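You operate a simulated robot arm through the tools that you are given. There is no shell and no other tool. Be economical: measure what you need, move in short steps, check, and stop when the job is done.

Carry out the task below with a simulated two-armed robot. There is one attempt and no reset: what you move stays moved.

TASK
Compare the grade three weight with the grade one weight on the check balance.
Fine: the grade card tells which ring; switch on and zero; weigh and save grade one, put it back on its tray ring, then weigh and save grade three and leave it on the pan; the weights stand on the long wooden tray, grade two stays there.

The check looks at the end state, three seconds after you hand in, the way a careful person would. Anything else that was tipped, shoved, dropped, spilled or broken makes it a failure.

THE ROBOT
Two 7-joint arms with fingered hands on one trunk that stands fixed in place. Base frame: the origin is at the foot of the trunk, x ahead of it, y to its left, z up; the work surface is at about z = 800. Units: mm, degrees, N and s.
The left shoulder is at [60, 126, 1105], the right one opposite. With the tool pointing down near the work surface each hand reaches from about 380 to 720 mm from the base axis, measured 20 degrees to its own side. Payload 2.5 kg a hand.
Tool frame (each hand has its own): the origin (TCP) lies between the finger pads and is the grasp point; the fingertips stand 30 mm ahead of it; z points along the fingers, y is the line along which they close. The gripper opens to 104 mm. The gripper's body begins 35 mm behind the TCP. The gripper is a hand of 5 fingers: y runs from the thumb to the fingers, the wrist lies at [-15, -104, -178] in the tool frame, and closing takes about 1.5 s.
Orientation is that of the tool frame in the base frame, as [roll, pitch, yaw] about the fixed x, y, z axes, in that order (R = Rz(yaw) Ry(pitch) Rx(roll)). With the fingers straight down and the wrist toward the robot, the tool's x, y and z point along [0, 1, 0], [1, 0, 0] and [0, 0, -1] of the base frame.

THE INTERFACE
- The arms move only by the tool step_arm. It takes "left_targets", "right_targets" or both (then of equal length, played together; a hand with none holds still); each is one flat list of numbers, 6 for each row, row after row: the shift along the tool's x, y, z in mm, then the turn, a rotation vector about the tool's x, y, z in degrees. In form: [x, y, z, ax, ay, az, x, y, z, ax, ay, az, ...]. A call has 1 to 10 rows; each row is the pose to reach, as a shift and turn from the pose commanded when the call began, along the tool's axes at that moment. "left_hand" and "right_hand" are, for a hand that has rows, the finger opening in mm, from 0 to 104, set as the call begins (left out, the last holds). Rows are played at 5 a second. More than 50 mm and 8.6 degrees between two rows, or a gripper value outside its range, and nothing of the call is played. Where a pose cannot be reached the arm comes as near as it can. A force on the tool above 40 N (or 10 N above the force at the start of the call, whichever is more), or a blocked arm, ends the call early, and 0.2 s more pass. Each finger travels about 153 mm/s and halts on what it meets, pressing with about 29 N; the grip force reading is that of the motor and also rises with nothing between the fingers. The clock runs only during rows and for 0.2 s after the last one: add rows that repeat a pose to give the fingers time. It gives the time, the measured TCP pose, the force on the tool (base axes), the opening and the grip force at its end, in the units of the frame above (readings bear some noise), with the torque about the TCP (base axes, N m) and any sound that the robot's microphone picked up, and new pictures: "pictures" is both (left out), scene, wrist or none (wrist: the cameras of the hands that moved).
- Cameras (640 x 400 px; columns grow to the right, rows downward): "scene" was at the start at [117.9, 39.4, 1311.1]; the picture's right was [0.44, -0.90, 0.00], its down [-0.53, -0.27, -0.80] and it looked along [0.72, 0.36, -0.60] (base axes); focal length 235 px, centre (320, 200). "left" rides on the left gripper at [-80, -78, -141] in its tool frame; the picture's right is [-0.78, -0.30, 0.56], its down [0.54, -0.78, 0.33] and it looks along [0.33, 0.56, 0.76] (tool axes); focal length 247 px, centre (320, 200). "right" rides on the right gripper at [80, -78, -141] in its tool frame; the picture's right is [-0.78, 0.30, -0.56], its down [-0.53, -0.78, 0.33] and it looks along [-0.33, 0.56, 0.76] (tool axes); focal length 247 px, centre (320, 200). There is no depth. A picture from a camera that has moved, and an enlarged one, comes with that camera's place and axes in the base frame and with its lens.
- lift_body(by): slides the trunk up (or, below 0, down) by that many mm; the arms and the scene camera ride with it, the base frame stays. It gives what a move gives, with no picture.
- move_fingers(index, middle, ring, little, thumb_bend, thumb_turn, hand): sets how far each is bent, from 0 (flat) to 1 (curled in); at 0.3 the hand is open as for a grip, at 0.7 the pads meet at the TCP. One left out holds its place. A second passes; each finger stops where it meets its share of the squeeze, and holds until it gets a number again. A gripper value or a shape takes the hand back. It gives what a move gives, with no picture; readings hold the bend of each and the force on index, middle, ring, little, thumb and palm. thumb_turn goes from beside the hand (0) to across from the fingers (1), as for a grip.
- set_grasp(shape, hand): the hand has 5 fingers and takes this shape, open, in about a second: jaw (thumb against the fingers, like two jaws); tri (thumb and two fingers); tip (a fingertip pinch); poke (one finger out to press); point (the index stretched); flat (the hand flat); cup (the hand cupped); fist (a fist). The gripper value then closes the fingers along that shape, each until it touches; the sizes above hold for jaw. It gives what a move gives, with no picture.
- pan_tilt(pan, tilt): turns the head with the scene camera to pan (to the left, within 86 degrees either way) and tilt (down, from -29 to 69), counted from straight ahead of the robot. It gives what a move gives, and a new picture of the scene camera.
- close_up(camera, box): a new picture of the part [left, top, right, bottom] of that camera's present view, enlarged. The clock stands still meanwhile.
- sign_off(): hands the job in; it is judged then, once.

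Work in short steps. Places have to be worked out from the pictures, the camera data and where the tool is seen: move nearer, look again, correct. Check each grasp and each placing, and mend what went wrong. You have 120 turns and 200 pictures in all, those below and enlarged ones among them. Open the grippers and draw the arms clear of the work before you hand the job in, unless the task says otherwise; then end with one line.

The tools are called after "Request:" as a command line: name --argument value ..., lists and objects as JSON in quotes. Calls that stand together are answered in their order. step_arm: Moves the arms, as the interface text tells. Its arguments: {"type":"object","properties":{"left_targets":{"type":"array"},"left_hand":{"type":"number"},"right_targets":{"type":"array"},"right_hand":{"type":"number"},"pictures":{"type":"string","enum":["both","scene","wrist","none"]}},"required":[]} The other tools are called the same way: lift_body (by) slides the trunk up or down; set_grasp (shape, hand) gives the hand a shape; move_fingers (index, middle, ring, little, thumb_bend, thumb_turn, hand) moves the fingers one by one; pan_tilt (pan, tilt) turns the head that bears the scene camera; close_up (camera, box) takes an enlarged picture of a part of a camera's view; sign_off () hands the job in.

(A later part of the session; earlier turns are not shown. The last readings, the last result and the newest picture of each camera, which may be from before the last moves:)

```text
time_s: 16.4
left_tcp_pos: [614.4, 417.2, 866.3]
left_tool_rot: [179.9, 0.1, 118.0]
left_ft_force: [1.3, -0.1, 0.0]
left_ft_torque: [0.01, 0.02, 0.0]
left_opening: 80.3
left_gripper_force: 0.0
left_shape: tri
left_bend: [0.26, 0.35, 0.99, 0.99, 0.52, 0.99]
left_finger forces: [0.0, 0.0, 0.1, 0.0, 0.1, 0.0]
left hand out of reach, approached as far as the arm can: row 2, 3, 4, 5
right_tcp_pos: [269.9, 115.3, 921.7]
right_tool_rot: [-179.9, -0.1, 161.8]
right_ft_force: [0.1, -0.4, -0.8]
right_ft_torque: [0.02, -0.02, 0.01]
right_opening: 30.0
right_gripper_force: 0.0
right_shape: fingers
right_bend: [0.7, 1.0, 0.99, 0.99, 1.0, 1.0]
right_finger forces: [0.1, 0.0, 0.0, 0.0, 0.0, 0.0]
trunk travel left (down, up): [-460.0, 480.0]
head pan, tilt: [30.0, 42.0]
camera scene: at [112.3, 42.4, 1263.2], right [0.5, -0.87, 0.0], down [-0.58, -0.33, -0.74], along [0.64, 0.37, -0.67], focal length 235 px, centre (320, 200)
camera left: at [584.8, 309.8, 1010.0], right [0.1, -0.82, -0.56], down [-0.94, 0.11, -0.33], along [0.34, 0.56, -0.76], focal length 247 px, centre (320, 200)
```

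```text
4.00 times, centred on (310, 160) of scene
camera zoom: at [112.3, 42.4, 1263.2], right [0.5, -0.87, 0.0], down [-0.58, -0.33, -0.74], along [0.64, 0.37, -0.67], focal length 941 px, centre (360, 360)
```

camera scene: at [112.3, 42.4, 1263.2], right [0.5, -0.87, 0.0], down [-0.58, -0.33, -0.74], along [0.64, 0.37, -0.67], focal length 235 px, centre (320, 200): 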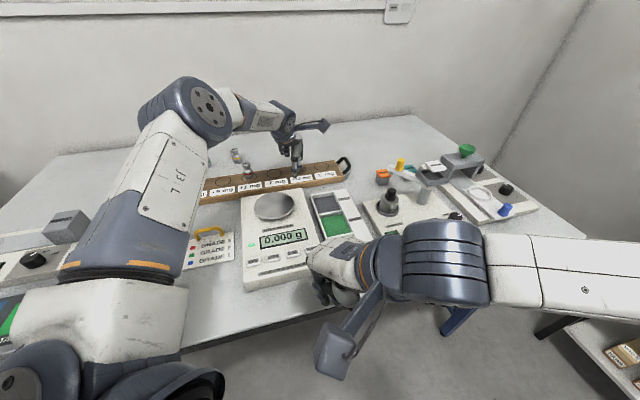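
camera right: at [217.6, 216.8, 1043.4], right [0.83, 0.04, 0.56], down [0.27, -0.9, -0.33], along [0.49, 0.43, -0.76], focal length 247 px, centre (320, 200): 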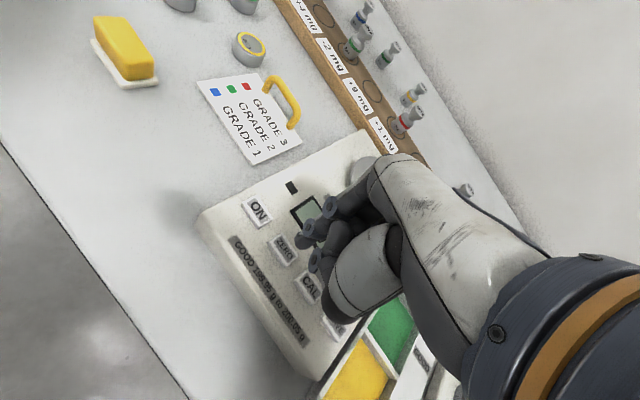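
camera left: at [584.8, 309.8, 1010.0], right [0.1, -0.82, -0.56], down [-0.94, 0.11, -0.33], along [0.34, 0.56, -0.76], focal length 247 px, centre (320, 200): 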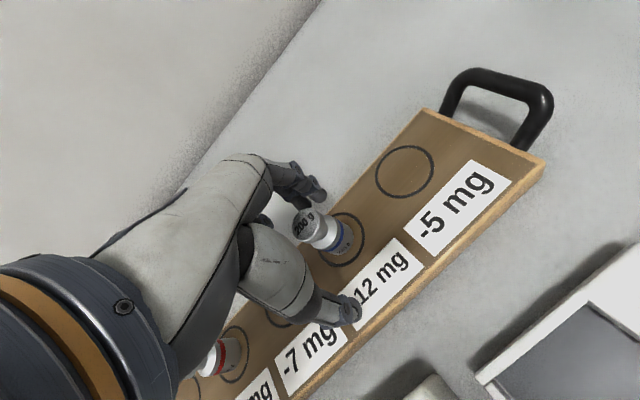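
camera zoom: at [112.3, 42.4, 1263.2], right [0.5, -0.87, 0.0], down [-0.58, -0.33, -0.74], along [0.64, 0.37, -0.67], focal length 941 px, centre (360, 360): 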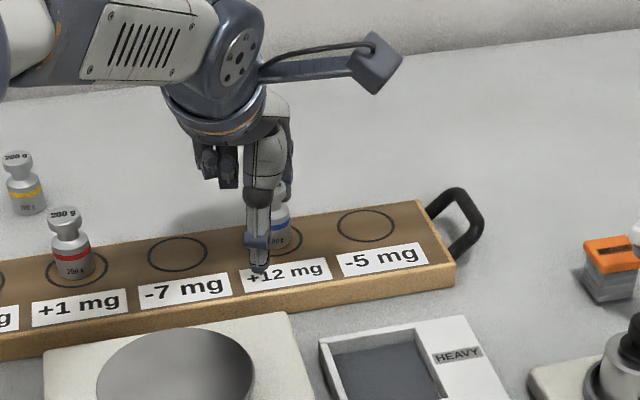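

Reach falls short by ~14 mm when low (wrist-angle limited). I'll raise both hands 75 mm and then lower the trunk 75 mm to regain reach with vertical fingers.

Request:
step_arm --left_targets '[0, 0, -40, 0, 0, 0, 0, 0, -75, 0, 0, 0, 0, 0, -75, 0, 0, 0]' --right_targets '[0, 0, -40, 0, 0, 0, 0, 0, -80, 0, 0, 0, 0, 0, -80, 0, 0, 0]' --pictures "none"

Request:
lift_body --by -75

```text
time_s: 17.2
left_tcp_pos: [616.9, 415.2, 941.1]
left_tool_rot: [-180.0, 0.0, 118.0]
left_ft_force: [-0.8, 0.2, 0.4]
left_ft_torque: [-0.03, 0.0, -0.01]
left_opening: 80.3
left_gripper_force: 0.1
left_shape: tri
left_bend: [0.26, 0.35, 0.99, 0.99, 0.52, 0.99]
left_finger forces: [0.0, 0.0, 0.1, 0.0, 0.0, 0.0]
right_tcp_pos: [270.4, 113.6, 1000.2]
right_tool_rot: [179.9, 0.0, 161.9]
right_ft_force: [-0.8, 1.0, -0.1]
right_ft_torque: [0.02, -0.02, 0.0]
right_opening: 29.6
right_gripper_force: 0.1
right_shape: fingers
right_bend: [0.7, 1.0, 0.99, 0.99, 1.0, 1.0]
right_finger forces: [0.1, 0.1, 0.1, 0.0, 0.2, 0.0]
trunk travel left (down, up): [-460.0, 480.0]
head pan, tilt: [30.0, 42.0]
```

```text
time_s: 18.3
left_tcp_pos: [617.3, 414.5, 865.6]
left_tool_rot: [179.9, 0.1, 118.0]
left_ft_force: [1.1, 0.8, -0.3]
left_ft_torque: [-0.02, -0.02, 0.01]
left_opening: 80.2
left_gripper_force: 0.1
left_shape: tri
left_bend: [0.26, 0.35, 0.99, 0.99, 0.52, 0.99]
left_finger forces: [0.0, 0.1, 0.1, 0.0, 0.1, 0.0]
right_tcp_pos: [270.2, 113.4, 925.5]
right_tool_rot: [-179.9, 0.0, 161.8]
right_ft_force: [0.9, 0.2, 0.1]
right_ft_torque: [-0.04, -0.03, 0.03]
right_opening: 29.7
right_gripper_force: 0.1
right_shape: fingers
right_bend: [0.7, 1.0, 0.99, 0.99, 1.0, 1.0]
right_finger forces: [0.1, 0.0, 0.1, 0.0, 0.1, 0.0]
trunk travel left (down, up): [-385.0, 555.0]
head pan, tilt: [30.0, 42.0]
```

Trunk is down; now moving the hand 12 mm outward onto the weight and down to z ≈ 858.

Request:
step_arm --left_targets '[1, 6, 2, 0, 0, 0, 1, 12, 5, 0, 0, 0, 1, 12, 8, 0, 0, 0, 1, 12, 8, 0, 0, 0]' --pictures "wrist"

Request:
close_up --camera "left" --box '[220, 130, 460, 380]'

```text
time_s: 19.3
left_tcp_pos: [627.1, 421.6, 858.5]
left_tool_rot: [179.9, 0.1, 117.9]
left_ft_force: [0.4, 0.6, 0.0]
left_ft_torque: [0.02, -0.03, 0.01]
left_opening: 79.9
left_gripper_force: 0.0
left_shape: tri
left_bend: [0.26, 0.35, 0.99, 0.99, 0.52, 0.99]
left_finger forces: [0.1, 0.0, 0.0, 0.0, 0.1, 0.0]
right_tcp_pos: [269.0, 113.5, 926.1]
right_tool_rot: [-180.0, 0.0, 161.9]
right_ft_force: [0.0, 0.6, -0.3]
right_ft_torque: [0.0, -0.01, -0.02]
right_opening: 29.9
right_gripper_force: 0.1
right_shape: fingers
right_bend: [0.7, 1.0, 0.99, 0.99, 1.0, 1.0]
right_finger forces: [0.0, 0.1, 0.0, 0.1, 0.0, 0.0]
trunk travel left (down, up): [-385.0, 555.0]
head pan, tilt: [30.0, 42.0]
camera left: at [597.0, 313.9, 1000.8], right [0.1, -0.82, -0.56], down [-0.94, 0.11, -0.33], along [0.34, 0.56, -0.76], focal length 247 px, centre (320, 200)
```

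left: 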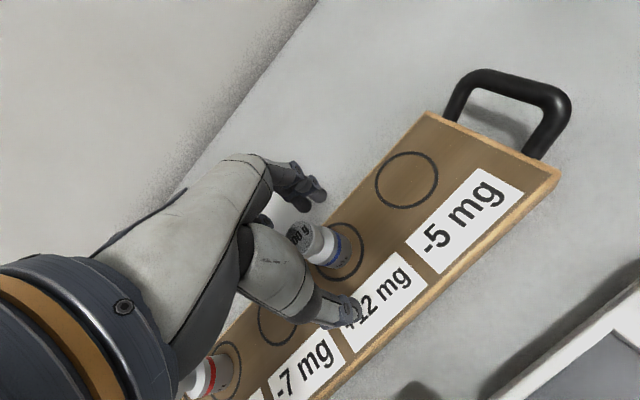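

```text
1.60 times, centred on (340, 255) of left
camera zoom: at [597.0, 313.9, 1000.8], right [0.1, -0.82, -0.56], down [-0.94, 0.11, -0.33], along [0.34, 0.56, -0.76], focal length 395 px, centre (288, 112)
```

zoom: 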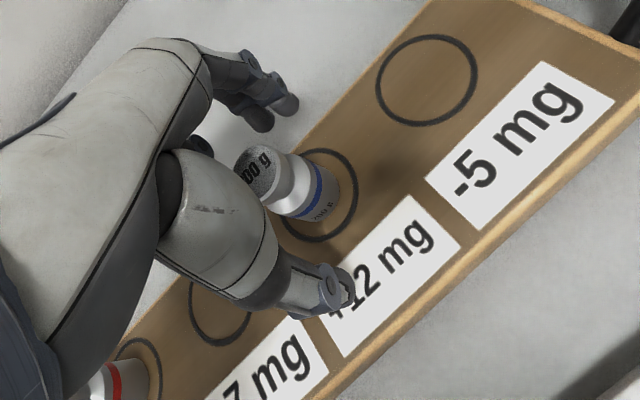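

In place at (627,421.5,858.5) with the weight between thumb and fingers. Closing the grip.

Request:
step_arm --left_targets '[0, 0, 0, 0, 0, 0, 0, 0, 0, 0, 0, 0, 0, 0, 0, 0, 0, 0, 0, 0, 0, 0, 0, 0, 0, 0, 0, 0, 0, 0, 0, 0, 0, 0, 0, 0, 0, 0, 0, 0, 0, 0, 0, 0, 0, 0, 0, 0]' --left_hand 10 --pictures "wrist"

Request:
close_up --camera "left" --box '[220, 130, 460, 380]'

Request:
close_up --camera "scene" --box '[260, 60, 380, 180]'

```text
time_s: 21.1
left_tcp_pos: [628.1, 421.2, 857.9]
left_tool_rot: [180.0, 0.0, 118.0]
left_ft_force: [0.6, 0.7, -0.7]
left_ft_torque: [0.04, 0.01, 0.02]
left_opening: 19.5
left_gripper_force: 29.0
left_shape: tri
left_bend: [0.73, 0.6, 1.0, 1.0, 0.74, 1.0]
left_finger forces: [13.2, 12.6, 0.0, 0.0, 26.0, 0.0]
right_tcp_pos: [269.7, 113.4, 925.4]
right_tool_rot: [180.0, 0.0, 161.9]
right_ft_force: [0.3, -0.1, -0.2]
right_ft_torque: [0.0, -0.02, 0.01]
right_opening: 29.8
right_gripper_force: 0.1
right_shape: fingers
right_bend: [0.7, 1.0, 0.99, 0.99, 1.0, 1.0]
right_finger forces: [0.1, 0.0, 0.0, 0.0, 0.0, 0.0]
trunk travel left (down, up): [-385.0, 555.0]
head pan, tilt: [30.0, 42.0]
camera left: at [597.1, 314.1, 1000.7], right [0.1, -0.82, -0.56], down [-0.94, 0.11, -0.33], along [0.33, 0.56, -0.76], focal length 247 px, centre (320, 200)
```

left: 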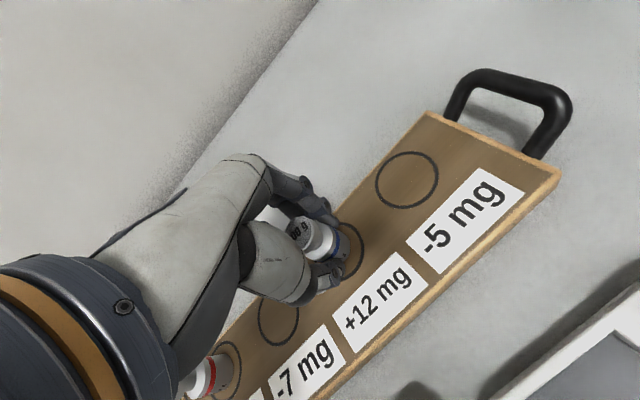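

```text
1.60 times, centred on (340, 255) of left
camera zoom: at [597.1, 314.1, 1000.7], right [0.1, -0.82, -0.56], down [-0.94, 0.11, -0.33], along [0.33, 0.56, -0.76], focal length 395 px, centre (288, 112)
```

zoom: 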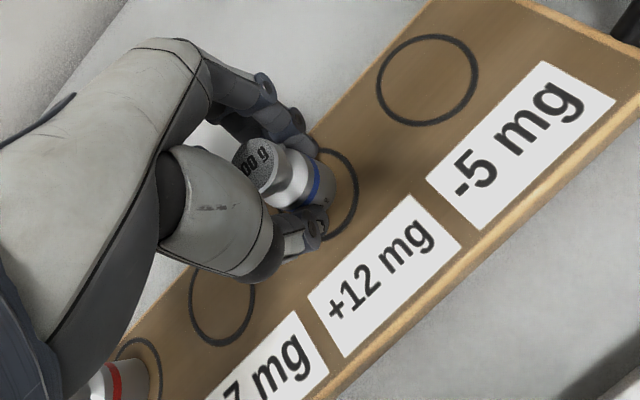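

```text
3.33 times, centred on (320, 120) of scene
camera zoom: at [112.5, 42.5, 1188.1], right [0.5, -0.87, 0.0], down [-0.58, -0.33, -0.74], along [0.64, 0.37, -0.67], focal length 784 px, centre (320, 467)
```

zoom: 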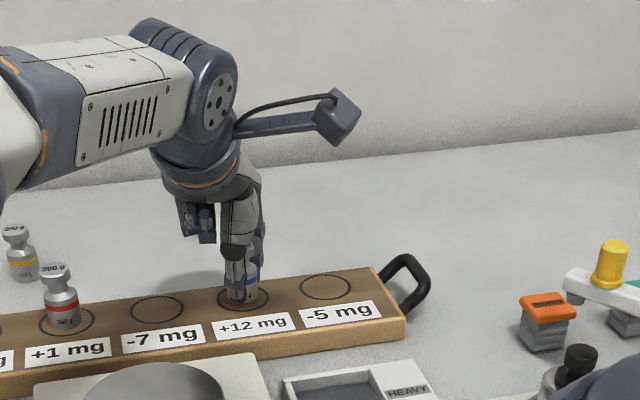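

Firm grip (29 N), weight upright. Lifting straight up and checking.

Request:
step_arm --left_targets '[0, 0, -8, 0, 0, 0, 0, 0, -25, 0, 0, 0, 0, 0, -60, 0, 0, 0, 0, 0, -95, 0, 0, 0, 0, 0, -95, 0, 0, 0]' --pictures "both"

Request:
close_up --camera "scene" --box '[260, 30, 380, 180]'

```text
time_s: 22.3
left_tcp_pos: [624.4, 418.1, 953.0]
left_tool_rot: [179.9, 0.0, 118.1]
left_ft_force: [0.4, 0.0, -1.6]
left_ft_torque: [0.0, 0.0, 0.02]
left_opening: 19.3
left_gripper_force: 29.2
left_shape: tri
left_bend: [0.73, 0.6, 1.0, 1.0, 0.74, 1.0]
left_finger forces: [13.3, 12.7, 0.0, 0.0, 26.0, 0.0]
right_tcp_pos: [269.4, 113.2, 925.2]
right_tool_rot: [180.0, 0.0, 162.0]
right_ft_force: [-0.7, -0.5, -0.9]
right_ft_torque: [-0.01, 0.0, -0.02]
right_opening: 29.6
right_gripper_force: 0.1
right_shape: fingers
right_bend: [0.7, 1.0, 0.99, 0.99, 1.0, 1.0]
right_finger forces: [0.0, 0.0, 0.0, 0.0, 0.1, 0.0]
trunk travel left (down, up): [-385.0, 555.0]
head pan, tilt: [30.0, 42.0]
camera scene: at [112.5, 42.5, 1188.1], right [0.5, -0.87, 0.0], down [-0.58, -0.33, -0.74], along [0.64, 0.37, -0.67], focal length 235 px, centre (320, 200)
camera left: at [595.7, 311.1, 1094.9], right [0.1, -0.82, -0.56], down [-0.94, 0.11, -0.33], along [0.33, 0.56, -0.76], focal length 247 px, centre (320, 200)
```

scene: 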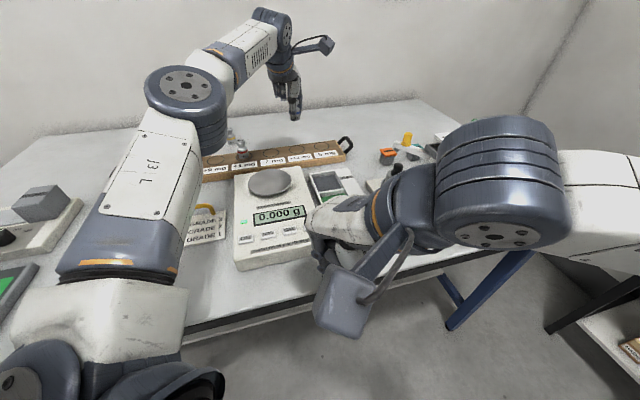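
left: 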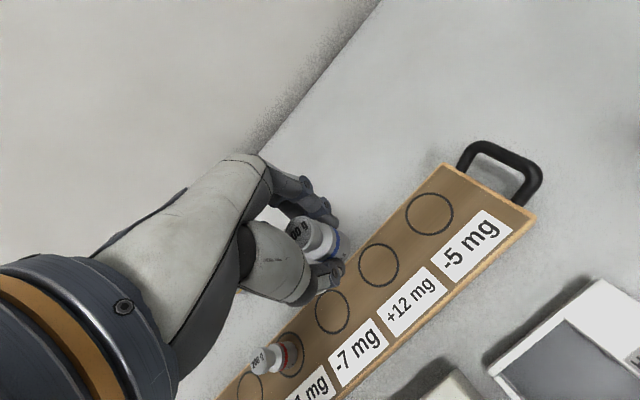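

```text
2.67 times, centred on (320, 105) of scene
camera zoom: at [112.5, 42.5, 1188.1], right [0.5, -0.87, 0.0], down [-0.58, -0.33, -0.74], along [0.64, 0.37, -0.67], focal length 627 px, centre (320, 453)
```

zoom: 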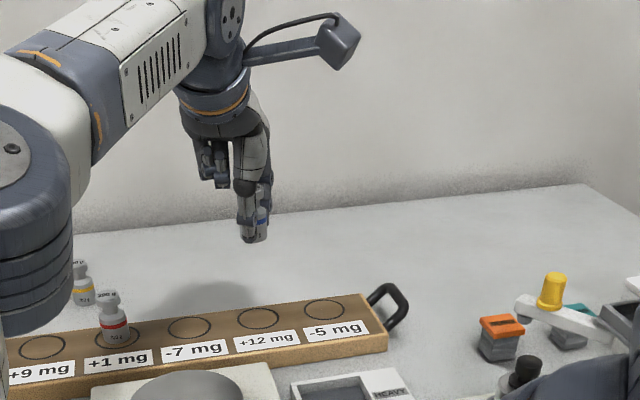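

Weight held upright. Carrying it above the pan centre at about (428,358).

Request:
step_arm --left_targets '[8, -40, 0, 0, 0, 0, 16, -80, 0, 0, 0, 0, 24, -120, 0, 0, 0, 0, 32, -161, 5, 0, 0, 0, 39, -201.6, 13, 0, 0, 0, 39, -201.6, 13, 0, 0, 0]' --pictures "both"

Request:
close_up --camera "left" --box '[220, 130, 460, 380]'

Request:
close_up --camera "scene" --box '[210, 90, 350, 250]'

```text
time_s: 23.7
left_tcp_pos: [429.5, 359.6, 939.6]
left_tool_rot: [-180.0, 0.0, 118.0]
left_ft_force: [0.0, -0.5, -1.7]
left_ft_torque: [0.01, 0.01, -0.03]
left_opening: 19.2
left_gripper_force: 28.9
left_shape: tri
left_bend: [0.73, 0.6, 1.0, 1.0, 0.74, 1.0]
left_finger forces: [13.4, 13.1, 0.0, 0.0, 25.9, 0.0]
right_tcp_pos: [269.8, 113.4, 926.1]
right_tool_rot: [-179.9, 0.0, 161.9]
right_ft_force: [-0.2, -0.7, -0.4]
right_ft_torque: [-0.02, 0.03, 0.0]
right_opening: 30.0
right_gripper_force: 0.0
right_shape: fingers
right_bend: [0.7, 1.0, 0.99, 0.99, 1.0, 1.0]
right_finger forces: [0.1, 0.0, 0.1, 0.0, 0.1, 0.0]
trunk travel left (down, up): [-385.0, 555.0]
head pan, tilt: [30.0, 42.0]
camera scene: at [112.3, 42.5, 1188.1], right [0.5, -0.87, 0.0], down [-0.58, -0.33, -0.74], along [0.64, 0.37, -0.67], focal length 235 px, centre (320, 200)
camera left: at [399.9, 252.5, 1081.0], right [0.1, -0.82, -0.56], down [-0.94, 0.11, -0.33], along [0.33, 0.56, -0.76], focal length 247 px, centre (320, 200)
```

scene: 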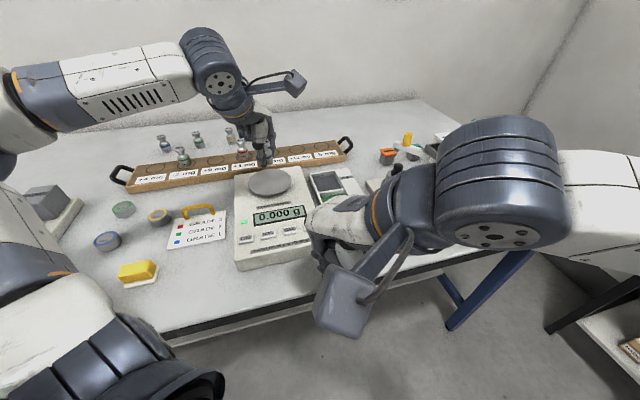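
left: 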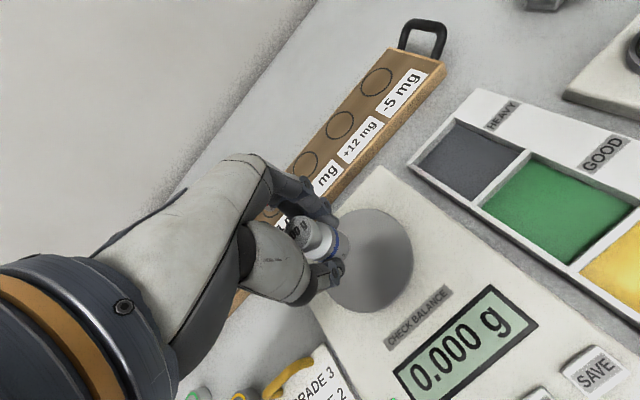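

```text
1.60 times, centred on (340, 255) of left
camera zoom: at [399.9, 252.5, 1081.0], right [0.1, -0.82, -0.56], down [-0.94, 0.11, -0.33], along [0.33, 0.56, -0.76], focal length 395 px, centre (288, 112)
```

zoom: 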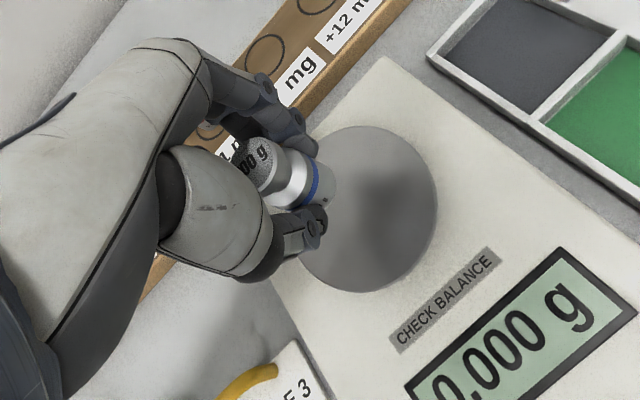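

```text
2.50 times, centred on (280, 170) of scene
camera zoom: at [112.3, 42.5, 1188.1], right [0.5, -0.87, 0.0], down [-0.58, -0.33, -0.74], along [0.64, 0.37, -0.67], focal length 588 px, centre (420, 275)
```

zoom: 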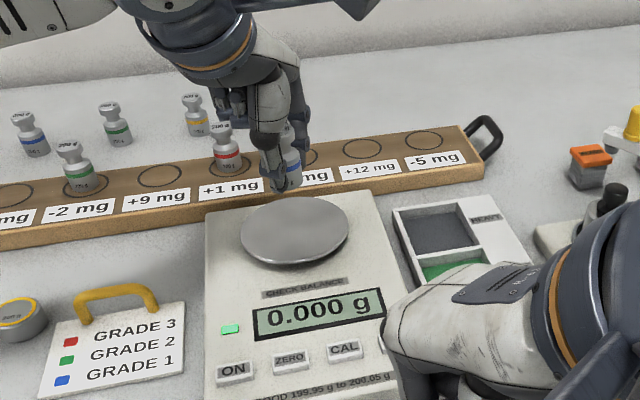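

Above the pan centre. Descending to near contact (expected at TCP z ≈ 892).

Request:
step_arm --left_targets '[0, 0, 25, 0, 0, 0, 0, 0, 40, 0, 0, 0, 0, 0, 44, 0, 0, 0, 0, 0, 44, 0, 0, 0]' --pictures "scene"

Request:
close_up --camera "scene" --box '[220, 120, 330, 250]'

```text
time_s: 24.7
left_tcp_pos: [432.1, 361.4, 897.5]
left_tool_rot: [179.9, 0.0, 118.0]
left_ft_force: [0.4, 0.2, -2.2]
left_ft_torque: [0.04, 0.0, -0.02]
left_opening: 19.3
left_gripper_force: 28.6
left_shape: tri
left_bend: [0.73, 0.6, 1.0, 1.0, 0.74, 1.0]
left_finger forces: [13.4, 13.0, 0.1, 0.0, 25.9, 0.1]
right_tcp_pos: [270.1, 113.3, 925.8]
right_tool_rot: [-180.0, 0.0, 161.8]
right_ft_force: [-0.4, 0.6, 0.1]
right_ft_torque: [0.0, -0.03, 0.02]
right_opening: 30.1
right_gripper_force: 0.0
right_shape: fingers
right_bend: [0.7, 1.0, 0.99, 0.99, 1.0, 1.0]
right_finger forces: [0.0, 0.0, 0.0, 0.0, 0.0, 0.0]
trunk travel left (down, up): [-385.0, 555.0]
head pan, tilt: [30.0, 42.0]
camera scene: at [112.4, 42.5, 1188.1], right [0.5, -0.87, 0.0], down [-0.58, -0.33, -0.74], along [0.64, 0.37, -0.67], focal length 235 px, centre (320, 200)
```

scene: 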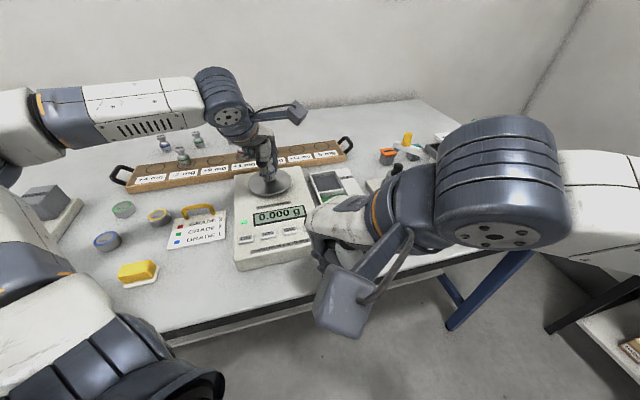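

```text
3.08 times, centred on (275, 185) of scene
camera zoom: at [112.4, 42.5, 1188.1], right [0.5, -0.87, 0.0], down [-0.58, -0.33, -0.74], along [0.64, 0.37, -0.67], focal length 724 px, centre (458, 246)
```

zoom: 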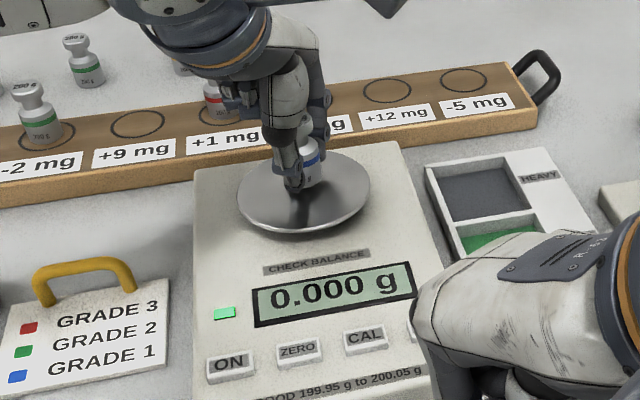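

Just above the pan. Lowering in small steps until contact.

Request:
step_arm --left_targets '[0, -1, 2, 0, 0, 0, 0, -2, 4, 0, 0, 0, 0, -2, 5, 0, 0, 0]' --pictures "none"

Request:
close_up --camera "scene" --box '[220, 120, 330, 250]'

```text
time_s: 25.5
left_tcp_pos: [430.5, 359.4, 891.6]
left_tool_rot: [-179.9, 0.0, 118.0]
left_ft_force: [0.1, 0.6, -1.3]
left_ft_torque: [0.02, -0.01, 0.01]
left_opening: 19.3
left_gripper_force: 29.0
left_shape: tri
left_bend: [0.73, 0.6, 1.0, 1.0, 0.74, 1.0]
left_finger forces: [13.4, 13.0, 0.0, 0.1, 25.9, 0.1]
right_tcp_pos: [270.7, 113.3, 925.1]
right_tool_rot: [180.0, 0.1, 161.9]
right_ft_force: [-0.5, -0.1, 0.2]
right_ft_torque: [0.01, 0.01, 0.01]
right_opening: 30.0
right_gripper_force: 0.1
right_shape: fingers
right_bend: [0.7, 1.0, 0.99, 0.99, 1.0, 1.0]
right_finger forces: [0.1, 0.0, 0.1, 0.1, 0.1, 0.1]
trunk travel left (down, up): [-385.0, 555.0]
head pan, tilt: [30.0, 42.0]
```

```text
3.08 times, centred on (275, 185) of scene
camera zoom: at [112.4, 42.5, 1188.1], right [0.5, -0.87, 0.0], down [-0.58, -0.33, -0.74], along [0.64, 0.37, -0.67], focal length 724 px, centre (458, 246)
```

zoom: 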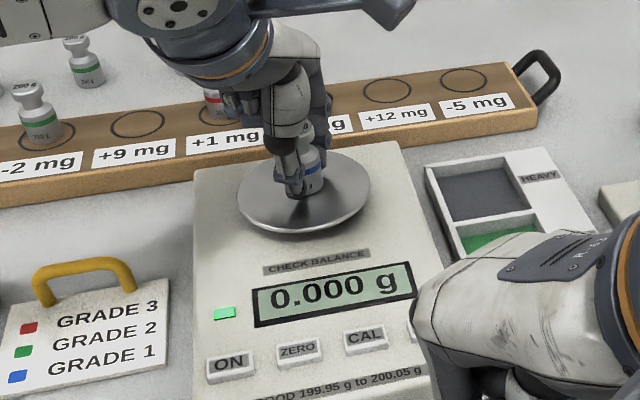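

Still 0.000 g and no contact force; continuing down in 2 mm steps.

Request:
step_arm --left_targets '[0, 0, 1.5, 0, 0, 0, 0, 0, 3, 0, 0, 0, 0, 0, 3, 0, 0, 0]' --pictures "none"

Request:
close_up --camera "scene" --box '[220, 120, 330, 250]'

```text
time_s: 26.3
left_tcp_pos: [430.4, 359.8, 889.8]
left_tool_rot: [179.7, 0.2, 117.9]
left_ft_force: [2.3, 0.3, 6.2]
left_ft_torque: [0.02, -0.06, 0.02]
left_opening: 19.5
left_gripper_force: 29.3
left_shape: tri
left_bend: [0.73, 0.6, 1.0, 1.0, 0.74, 1.0]
left_finger forces: [14.2, 13.9, 0.0, 0.0, 26.7, 0.0]
right_tcp_pos: [270.3, 113.0, 925.2]
right_tool_rot: [180.0, -0.1, 161.9]
right_ft_force: [-0.6, 0.1, -0.6]
right_ft_torque: [0.01, 0.01, 0.03]
right_opening: 29.8
right_gripper_force: 0.0
right_shape: fingers
right_bend: [0.7, 1.0, 0.99, 0.99, 1.0, 1.0]
right_finger forces: [0.0, 0.1, 0.0, 0.0, 0.0, 0.0]
trunk travel left (down, up): [-385.0, 555.0]
head pan, tilt: [30.0, 42.0]
```

```text
3.08 times, centred on (275, 185) of scene
camera zoom: at [112.0, 42.1, 1188.3], right [0.5, -0.87, 0.0], down [-0.58, -0.33, -0.74], along [0.64, 0.37, -0.67], focal length 724 px, centre (458, 246)
```

zoom: 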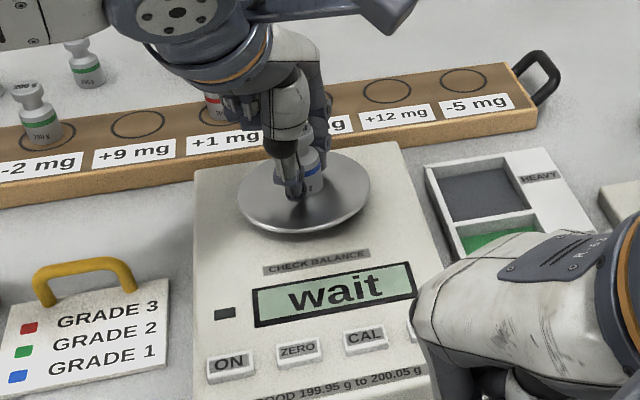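

Contact made (display "wait"). Easing up 1 mm, then opening.

Request:
step_arm --left_targets '[0, 0, -1, 0, 0, 0, 0, 0, -1, 0, 0, 0]' --pictures "none"

Request:
step_arm --left_targets '[0, 0, 0, 0, 0, 0, 0, 0, 0, 0, 0, 0, 0, 0, 0, 0, 0, 0, 0, 0, 0, 0, 0, 0, 0, 0, 0, 0, 0, 0]' --left_hand 80 --pictures "wrist"

Request:
close_up --camera "left" --box '[220, 130, 460, 380]'

Request:
close_up --camera "scene" --box '[220, 120, 330, 250]'

```text
time_s: 26.9
left_tcp_pos: [429.0, 359.6, 889.6]
left_tool_rot: [179.8, 0.0, 118.0]
left_ft_force: [4.1, 0.6, 7.2]
left_ft_torque: [0.06, -0.14, 0.01]
left_opening: 19.2
left_gripper_force: 29.3
left_shape: tri
left_bend: [0.73, 0.6, 1.0, 1.0, 0.75, 1.0]
left_finger forces: [15.3, 14.7, 0.0, 0.0, 26.5, 0.0]
right_tcp_pos: [269.5, 113.1, 925.6]
right_tool_rot: [-179.9, 0.0, 161.9]
right_ft_force: [-0.2, -0.4, 0.8]
right_ft_torque: [0.0, 0.03, 0.01]
right_opening: 29.8
right_gripper_force: 0.1
right_shape: fingers
right_bend: [0.7, 1.0, 0.99, 0.99, 1.0, 1.0]
right_finger forces: [0.0, 0.0, 0.1, 0.1, 0.0, 0.0]
trunk travel left (down, up): [-385.0, 555.0]
head pan, tilt: [30.0, 42.0]
```

```text
time_s: 28.1
left_tcp_pos: [429.7, 361.0, 889.3]
left_tool_rot: [179.9, -0.1, 117.9]
left_ft_force: [-0.1, -0.5, -0.3]
left_ft_torque: [-0.03, -0.02, -0.01]
left_opening: 79.9
left_gripper_force: 0.1
left_shape: tri
left_bend: [0.26, 0.35, 0.99, 0.99, 0.53, 0.99]
left_finger forces: [0.0, 0.0, 0.0, 0.0, 0.0, 0.0]
right_tcp_pos: [269.8, 113.4, 925.8]
right_tool_rot: [180.0, 0.1, 161.9]
right_ft_force: [-0.1, -0.3, -0.2]
right_ft_torque: [-0.01, 0.0, 0.02]
right_opening: 29.7
right_gripper_force: 0.0
right_shape: fingers
right_bend: [0.7, 1.0, 0.99, 0.99, 1.0, 1.0]
right_finger forces: [0.1, 0.0, 0.0, 0.0, 0.0, 0.0]
trunk travel left (down, up): [-385.0, 555.0]
head pan, tilt: [30.0, 42.0]
camera left: at [399.2, 253.0, 1031.1], right [0.1, -0.82, -0.56], down [-0.94, 0.11, -0.33], along [0.33, 0.56, -0.76], focal length 247 px, centre (320, 200)
```

left: 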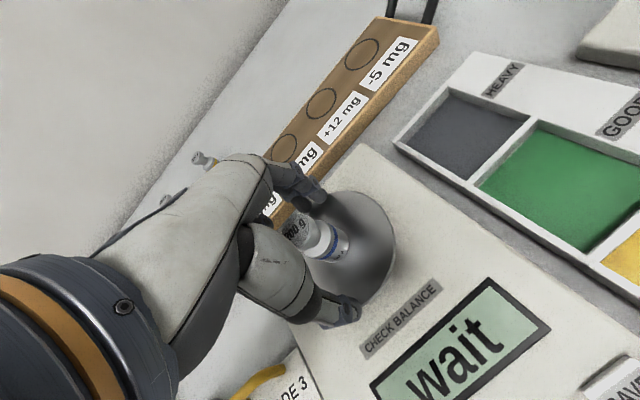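

```text
1.60 times, centred on (340, 255) of left
camera zoom: at [399.2, 253.0, 1031.1], right [0.1, -0.82, -0.56], down [-0.94, 0.11, -0.33], along [0.33, 0.56, -0.76], focal length 395 px, centre (288, 112)
```

zoom: 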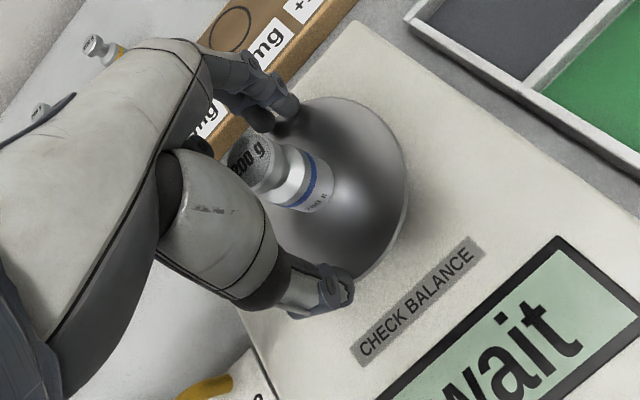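

```text
3.08 times, centred on (275, 185) of scene
camera zoom: at [112.3, 42.4, 1188.2], right [0.5, -0.87, 0.0], down [-0.58, -0.33, -0.74], along [0.64, 0.37, -0.67], focal length 724 px, centre (458, 246)
```

zoom: 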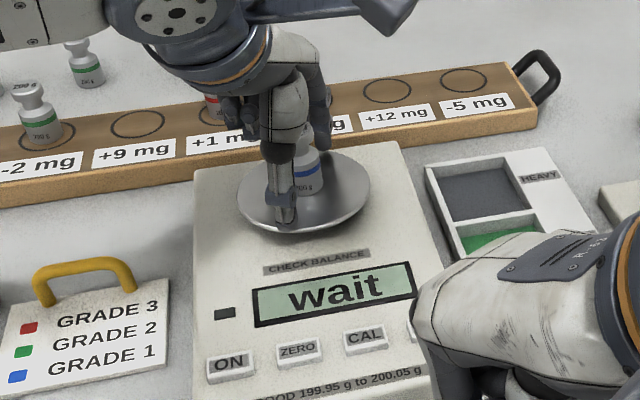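

Weight stands free on the pan. Lifting the left hand straight up and to the left, while the right hand goes above SAVE.

Request:
step_arm --left_targets '[0, 0, -40, 0, 0, 0, 0, 0, -80, 0, 0, 0, 10, 0, -120, 0, 0, 0, 40, 0, -150, 0, 0, 0, 80, 0, -160, 0, 0, 0, 80, 0, -160, 0, 0, 0, 80, 0, -160, 0, 0, 0, 80, 0, -160, 0, 0, 0]' --right_targets '[0, 0, 0, 0, 0, 0, 0, 0, 0, 0, 0, 0, -10, 20, 0, 0, 0, 0, -25, 50, 0, 0, 0, 0, -45, 80, 0, 0, 0, 0, -65, 110, 5, 0, 0, 0, -73.6, 124.7, 20, 0, 0, 0, -73.6, 124.7, 20, 0, 0, 0]' --pictures "both"

Request:
close_up --camera "right" --box '[180, 100, 400, 330]'

```text
time_s: 29.3
left_tcp_pos: [396.5, 423.5, 993.9]
left_tool_rot: [-171.7, -3.9, 117.9]
left_ft_force: [-0.7, 0.5, -0.2]
left_ft_torque: [0.01, -0.03, -0.01]
left_opening: 79.9
left_gripper_force: 0.0
left_shape: tri
left_bend: [0.26, 0.35, 0.99, 0.99, 0.53, 0.99]
left_finger forces: [0.0, 0.0, 0.1, 0.0, 0.0, 0.1]
right_tcp_pos: [333.3, 173.3, 925.4]
right_tool_rot: [179.9, 0.1, 161.8]
right_ft_force: [0.4, -0.1, 0.2]
right_ft_torque: [0.02, 0.02, 0.0]
right_opening: 29.9
right_gripper_force: 0.0
right_shape: fingers
right_bend: [0.7, 1.0, 0.99, 0.99, 1.0, 1.0]
right_finger forces: [0.1, 0.0, 0.1, 0.1, 0.1, 0.0]
trunk travel left (down, up): [-385.0, 555.0]
head pan, tilt: [30.0, 42.0]
stopped in row 6 (left hand): the arm was blocked; the commanded pose is now the measured one
camera scene: at [112.2, 41.8, 1188.2], right [0.5, -0.87, 0.0], down [-0.58, -0.33, -0.74], along [0.64, 0.37, -0.67], focal length 235 px, centre (320, 200)
camera right: at [232.1, 124.7, 1065.7], right [0.83, 0.04, 0.56], down [0.27, -0.9, -0.33], along [0.49, 0.43, -0.76], focal length 247 px, centre (320, 200)
camera left: at [389.6, 317.1, 1140.0], right [0.02, -0.83, -0.56], down [-0.98, 0.1, -0.18], along [0.21, 0.55, -0.81], focal length 247 px, centre (320, 200)
```

scene: 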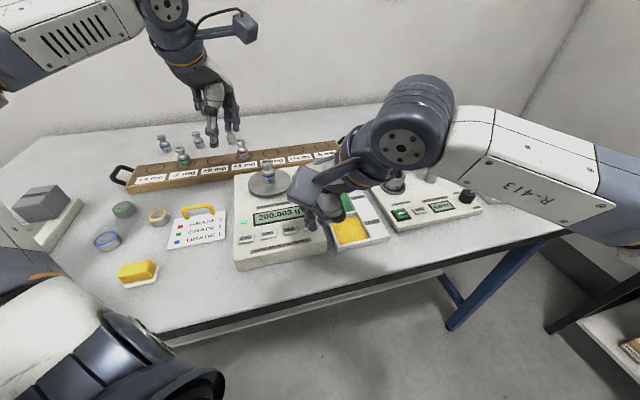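
right: 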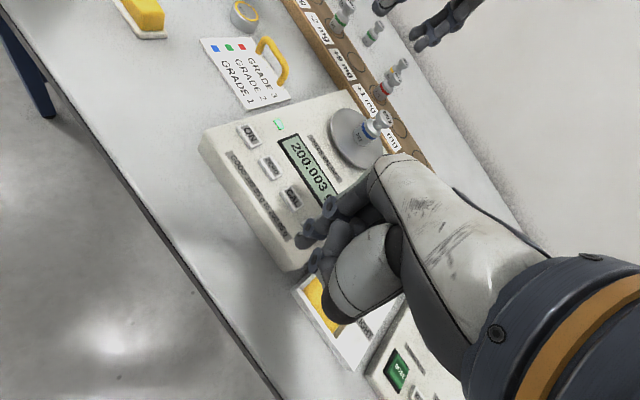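
left: 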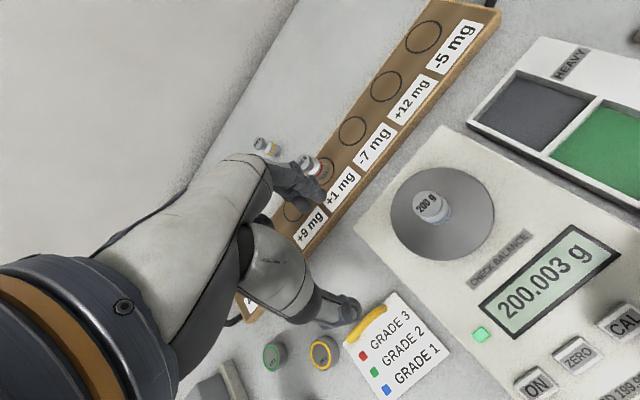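

```text
1.74 times, centred on (290, 215) of right
camera zoom: at [232.1, 124.7, 1065.7], right [0.83, 0.04, 0.56], down [0.27, -0.9, -0.33], along [0.49, 0.43, -0.76], focal length 430 px, centre (372, 174)
```

zoom: 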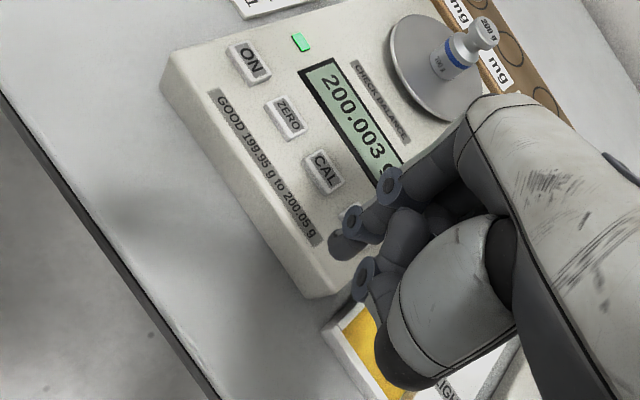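

Display is stable at 200.003 g with green lamp; the left arm stopped at a limit but is clear. Moving the right tip over SAVE and verifying before pressing.

Request:
step_arm --right_targets '[-16, 24, 0, 0, 0, 0, -31.8, 48.3, 10, 0, 0, 0, -31.8, 48.3, 25, 0, 0, 0, -31.8, 48.3, 25, 0, 0, 0]' --pictures "wrist"

Request:
close_up --camera "scene" --box '[220, 140, 350, 280]'

Request:
close_up --camera "right" --box '[220, 130, 380, 310]'

```text
time_s: 30.3
left_tcp_pos: [397.7, 424.4, 993.8]
left_tool_rot: [-171.6, -3.9, 117.9]
left_ft_force: [-0.4, -0.2, -0.5]
left_ft_torque: [-0.02, 0.01, 0.0]
left_opening: 79.9
left_gripper_force: 0.1
left_shape: tri
left_bend: [0.26, 0.35, 0.99, 0.99, 0.53, 0.99]
left_finger forces: [0.0, 0.0, 0.0, 0.0, 0.0, 0.0]
right_tcp_pos: [381.2, 210.1, 902.6]
right_tool_rot: [179.9, -0.1, 161.9]
right_ft_force: [-0.1, 0.0, -0.3]
right_ft_torque: [-0.01, -0.01, 0.0]
right_opening: 29.7
right_gripper_force: 0.0
right_shape: fingers
right_bend: [0.7, 1.0, 0.99, 0.99, 1.0, 1.0]
right_finger forces: [0.0, 0.1, 0.0, 0.0, 0.0, 0.0]
trunk travel left (down, up): [-385.0, 555.0]
head pan, tilt: [30.0, 42.0]
camera right: at [279.6, 161.1, 1042.5], right [0.83, 0.04, 0.56], down [0.27, -0.9, -0.33], along [0.49, 0.42, -0.76], focal length 247 px, centre (320, 200)
```

right: 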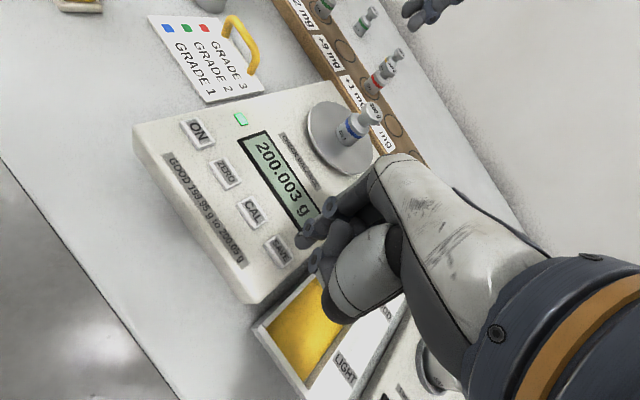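

```text
2.86 times, centred on (285, 210) of scene
camera zoom: at [112.3, 42.4, 1188.2], right [0.5, -0.87, 0.0], down [-0.58, -0.33, -0.74], along [0.64, 0.37, -0.67], focal length 672 px, centre (420, 171)
```

zoom: 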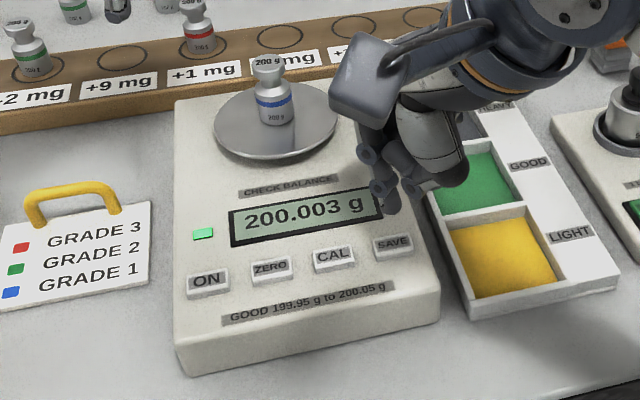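

```text
2.22 times, centred on (300, 220) of right
camera zoom: at [279.6, 161.1, 1042.5], right [0.83, 0.04, 0.56], down [0.27, -0.9, -0.33], along [0.49, 0.42, -0.76], focal length 549 px, centre (364, 156)
```

zoom: 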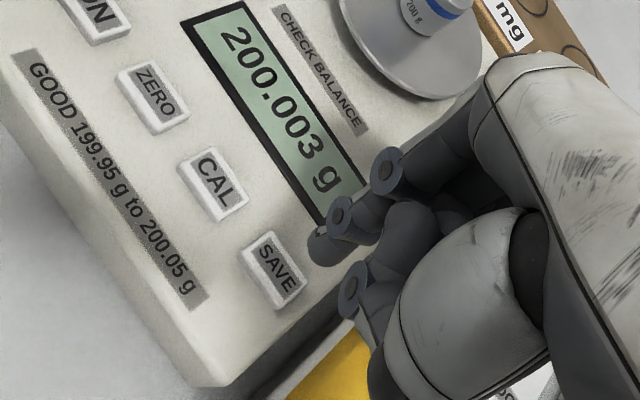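

SAVE is at about (367,210); the tip is ~5 mm off, so I correct and press.

Request:
step_arm --right_targets '[2.9, -4, 12, 0, 0, 0, 2.9, -4, 22, 0, 0, 0, 2.9, -4, 27, 0, 0, 0, 2.9, -4, 30, 0, 0, 0]' --pictures "none"

Request:
close_up --camera "scene" --box '[220, 140, 350, 280]'

```text
time_s: 31.3
left_tcp_pos: [395.8, 424.3, 994.6]
left_tool_rot: [-171.7, -4.0, 117.8]
left_ft_force: [-0.2, 0.5, 0.3]
left_ft_torque: [0.01, 0.03, -0.02]
left_opening: 79.7
left_gripper_force: 0.0
left_shape: tri
left_bend: [0.26, 0.35, 0.99, 0.99, 0.53, 0.99]
left_finger forces: [0.1, 0.0, 0.0, 0.0, 0.1, 0.0]
right_tcp_pos: [373.8, 208.3, 873.6]
right_tool_rot: [179.8, -0.1, 161.9]
right_ft_force: [-0.5, 0.0, 5.0]
right_ft_torque: [0.04, 0.05, 0.03]
right_opening: 29.8
right_gripper_force: 2.9
right_shape: fingers
right_bend: [0.7, 1.0, 0.99, 0.99, 1.0, 1.0]
right_finger forces: [5.2, 0.0, 0.0, 0.0, 0.0, 0.0]
trunk travel left (down, up): [-385.0, 555.0]
head pan, tilt: [30.0, 42.0]
heard: click
```

```text
2.86 times, centred on (285, 210) of scene
camera zoom: at [112.0, 42.3, 1188.3], right [0.5, -0.87, 0.0], down [-0.58, -0.33, -0.74], along [0.64, 0.37, -0.67], focal length 672 px, centre (420, 171)
```

zoom: 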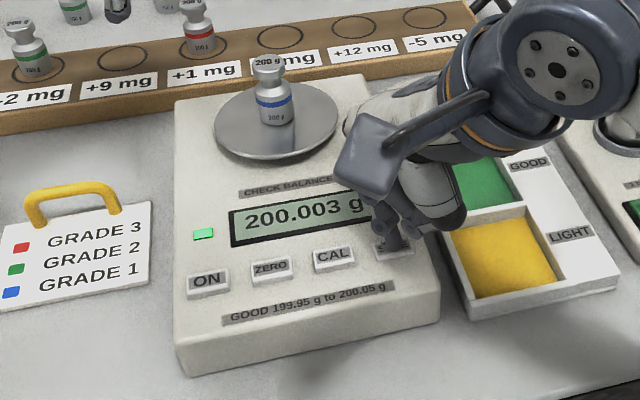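

Click heard. Withdrawing the right hand and checking the display.

Request:
step_arm --right_targets '[0, 0, -30, 0, 0, 0, 20, -30, -50, 0, 0, 0, 40, -62, -60, 0, 0, 0, 58, -95, -60, 0, 0, 0, 72, -125, -60, 0, 0, 0, 72, -125, -60, 0, 0, 0]' --pictures "scene"

Request:
close_up --camera "scene" --box '[180, 120, 340, 280]'

```text
time_s: 32.7
left_tcp_pos: [395.2, 423.8, 994.4]
left_tool_rot: [-171.8, -4.1, 117.8]
left_ft_force: [-0.4, 0.2, 0.0]
left_ft_torque: [0.01, -0.03, 0.01]
left_opening: 79.5
left_gripper_force: 0.1
left_shape: tri
left_bend: [0.26, 0.35, 0.99, 0.99, 0.53, 0.99]
left_finger forces: [0.0, 0.0, 0.0, 0.0, 0.0, 0.0]
right_tcp_pos: [265.3, 111.1, 927.2]
right_tool_rot: [-180.0, 0.1, 161.7]
right_ft_force: [-0.4, 0.6, 0.6]
right_ft_torque: [0.0, 0.04, -0.02]
right_opening: 29.8
right_gripper_force: 0.1
right_shape: fingers
right_bend: [0.7, 1.0, 0.99, 0.99, 1.0, 1.0]
right_finger forces: [0.1, 0.1, 0.0, 0.1, 0.0, 0.0]
trunk travel left (down, up): [-385.0, 555.0]
head pan, tilt: [30.0, 42.0]
camera scene: at [112.2, 42.3, 1188.2], right [0.5, -0.87, 0.0], down [-0.58, -0.33, -0.74], along [0.64, 0.37, -0.67], focal length 235 px, centre (320, 200)
```

scene: 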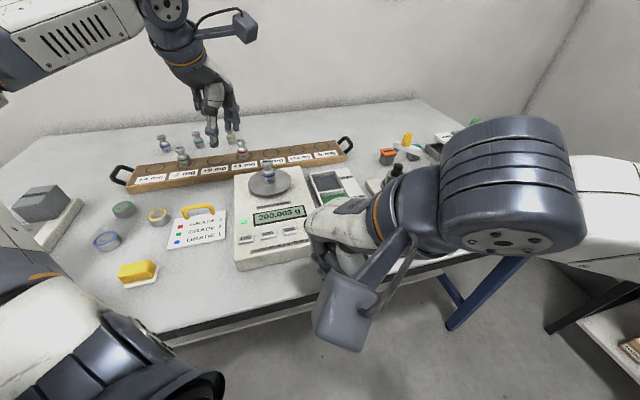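

```text
2.50 times, centred on (260, 200) of scene
camera zoom: at [112.2, 42.3, 1188.2], right [0.5, -0.87, 0.0], down [-0.58, -0.33, -0.74], along [0.64, 0.37, -0.67], focal length 588 px, centre (470, 200)
```

zoom: 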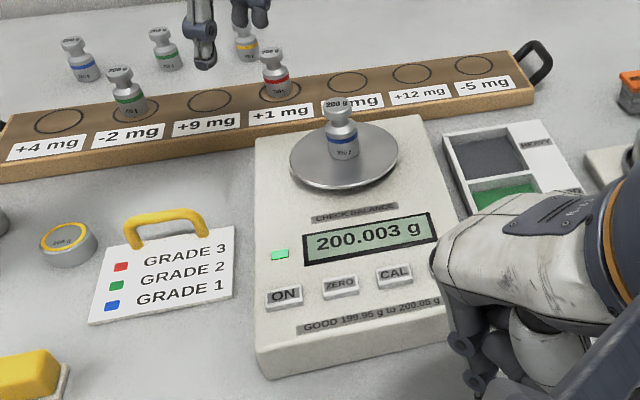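

Reading 200.003 g; the save was clicked while stable. Now bringing the left hand back upright above the blue weight.

Request:
step_arm --left_targets '[-25, 1, 6, -2.8, -1.3, 0, -50, 2, 12, -5.6, -2.7, 0, -74.2, 3.1, 18.9, -8.3, -4, 0.3, -74.2, 3.1, 18.9, -8.3, -4, 0.3]' --pictures "wrist"

Request:
close_up --camera "left" --box '[220, 130, 460, 380]'

```text
time_s: 33.7
left_tcp_pos: [431.6, 356.6, 970.1]
left_tool_rot: [-180.0, 0.2, 117.8]
left_ft_force: [-0.4, 0.4, -0.9]
left_ft_torque: [-0.02, 0.0, -0.03]
left_opening: 79.8
left_gripper_force: 0.1
left_shape: tri
left_bend: [0.26, 0.35, 0.99, 0.99, 0.53, 0.99]
left_finger forces: [0.1, 0.0, 0.0, 0.0, 0.0, 0.1]
right_tcp_pos: [265.0, 111.3, 927.9]
right_tool_rot: [-180.0, 0.0, 161.9]
right_ft_force: [0.0, 0.4, -0.1]
right_ft_torque: [-0.02, 0.03, 0.01]
right_opening: 30.0
right_gripper_force: 0.0
right_shape: fingers
right_bend: [0.7, 1.0, 0.99, 0.99, 1.0, 1.0]
right_finger forces: [0.1, 0.1, 0.0, 0.1, 0.1, 0.0]
trunk travel left (down, up): [-385.0, 555.0]
head pan, tilt: [30.0, 42.0]
camera left: at [400.9, 250.2, 1112.2], right [0.1, -0.83, -0.55], down [-0.94, 0.11, -0.34], along [0.34, 0.55, -0.76], focal length 247 px, centre (320, 200)
```

left: 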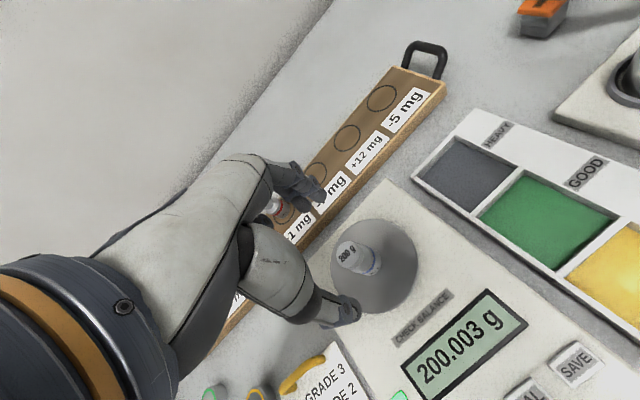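

```text
1.60 times, centred on (340, 255) of left
camera zoom: at [400.9, 250.2, 1112.2], right [0.1, -0.83, -0.55], down [-0.94, 0.11, -0.34], along [0.34, 0.55, -0.76], focal length 395 px, centre (288, 112)
```

zoom: 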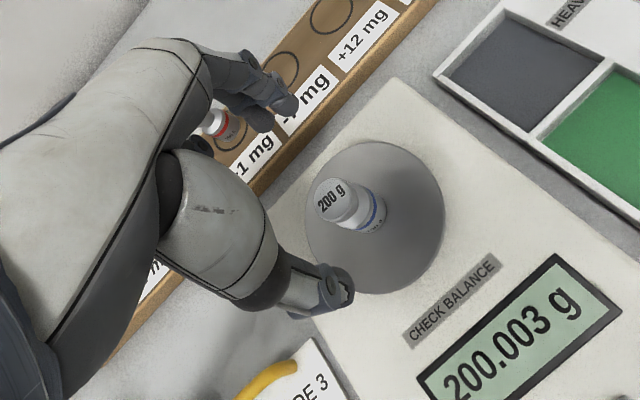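

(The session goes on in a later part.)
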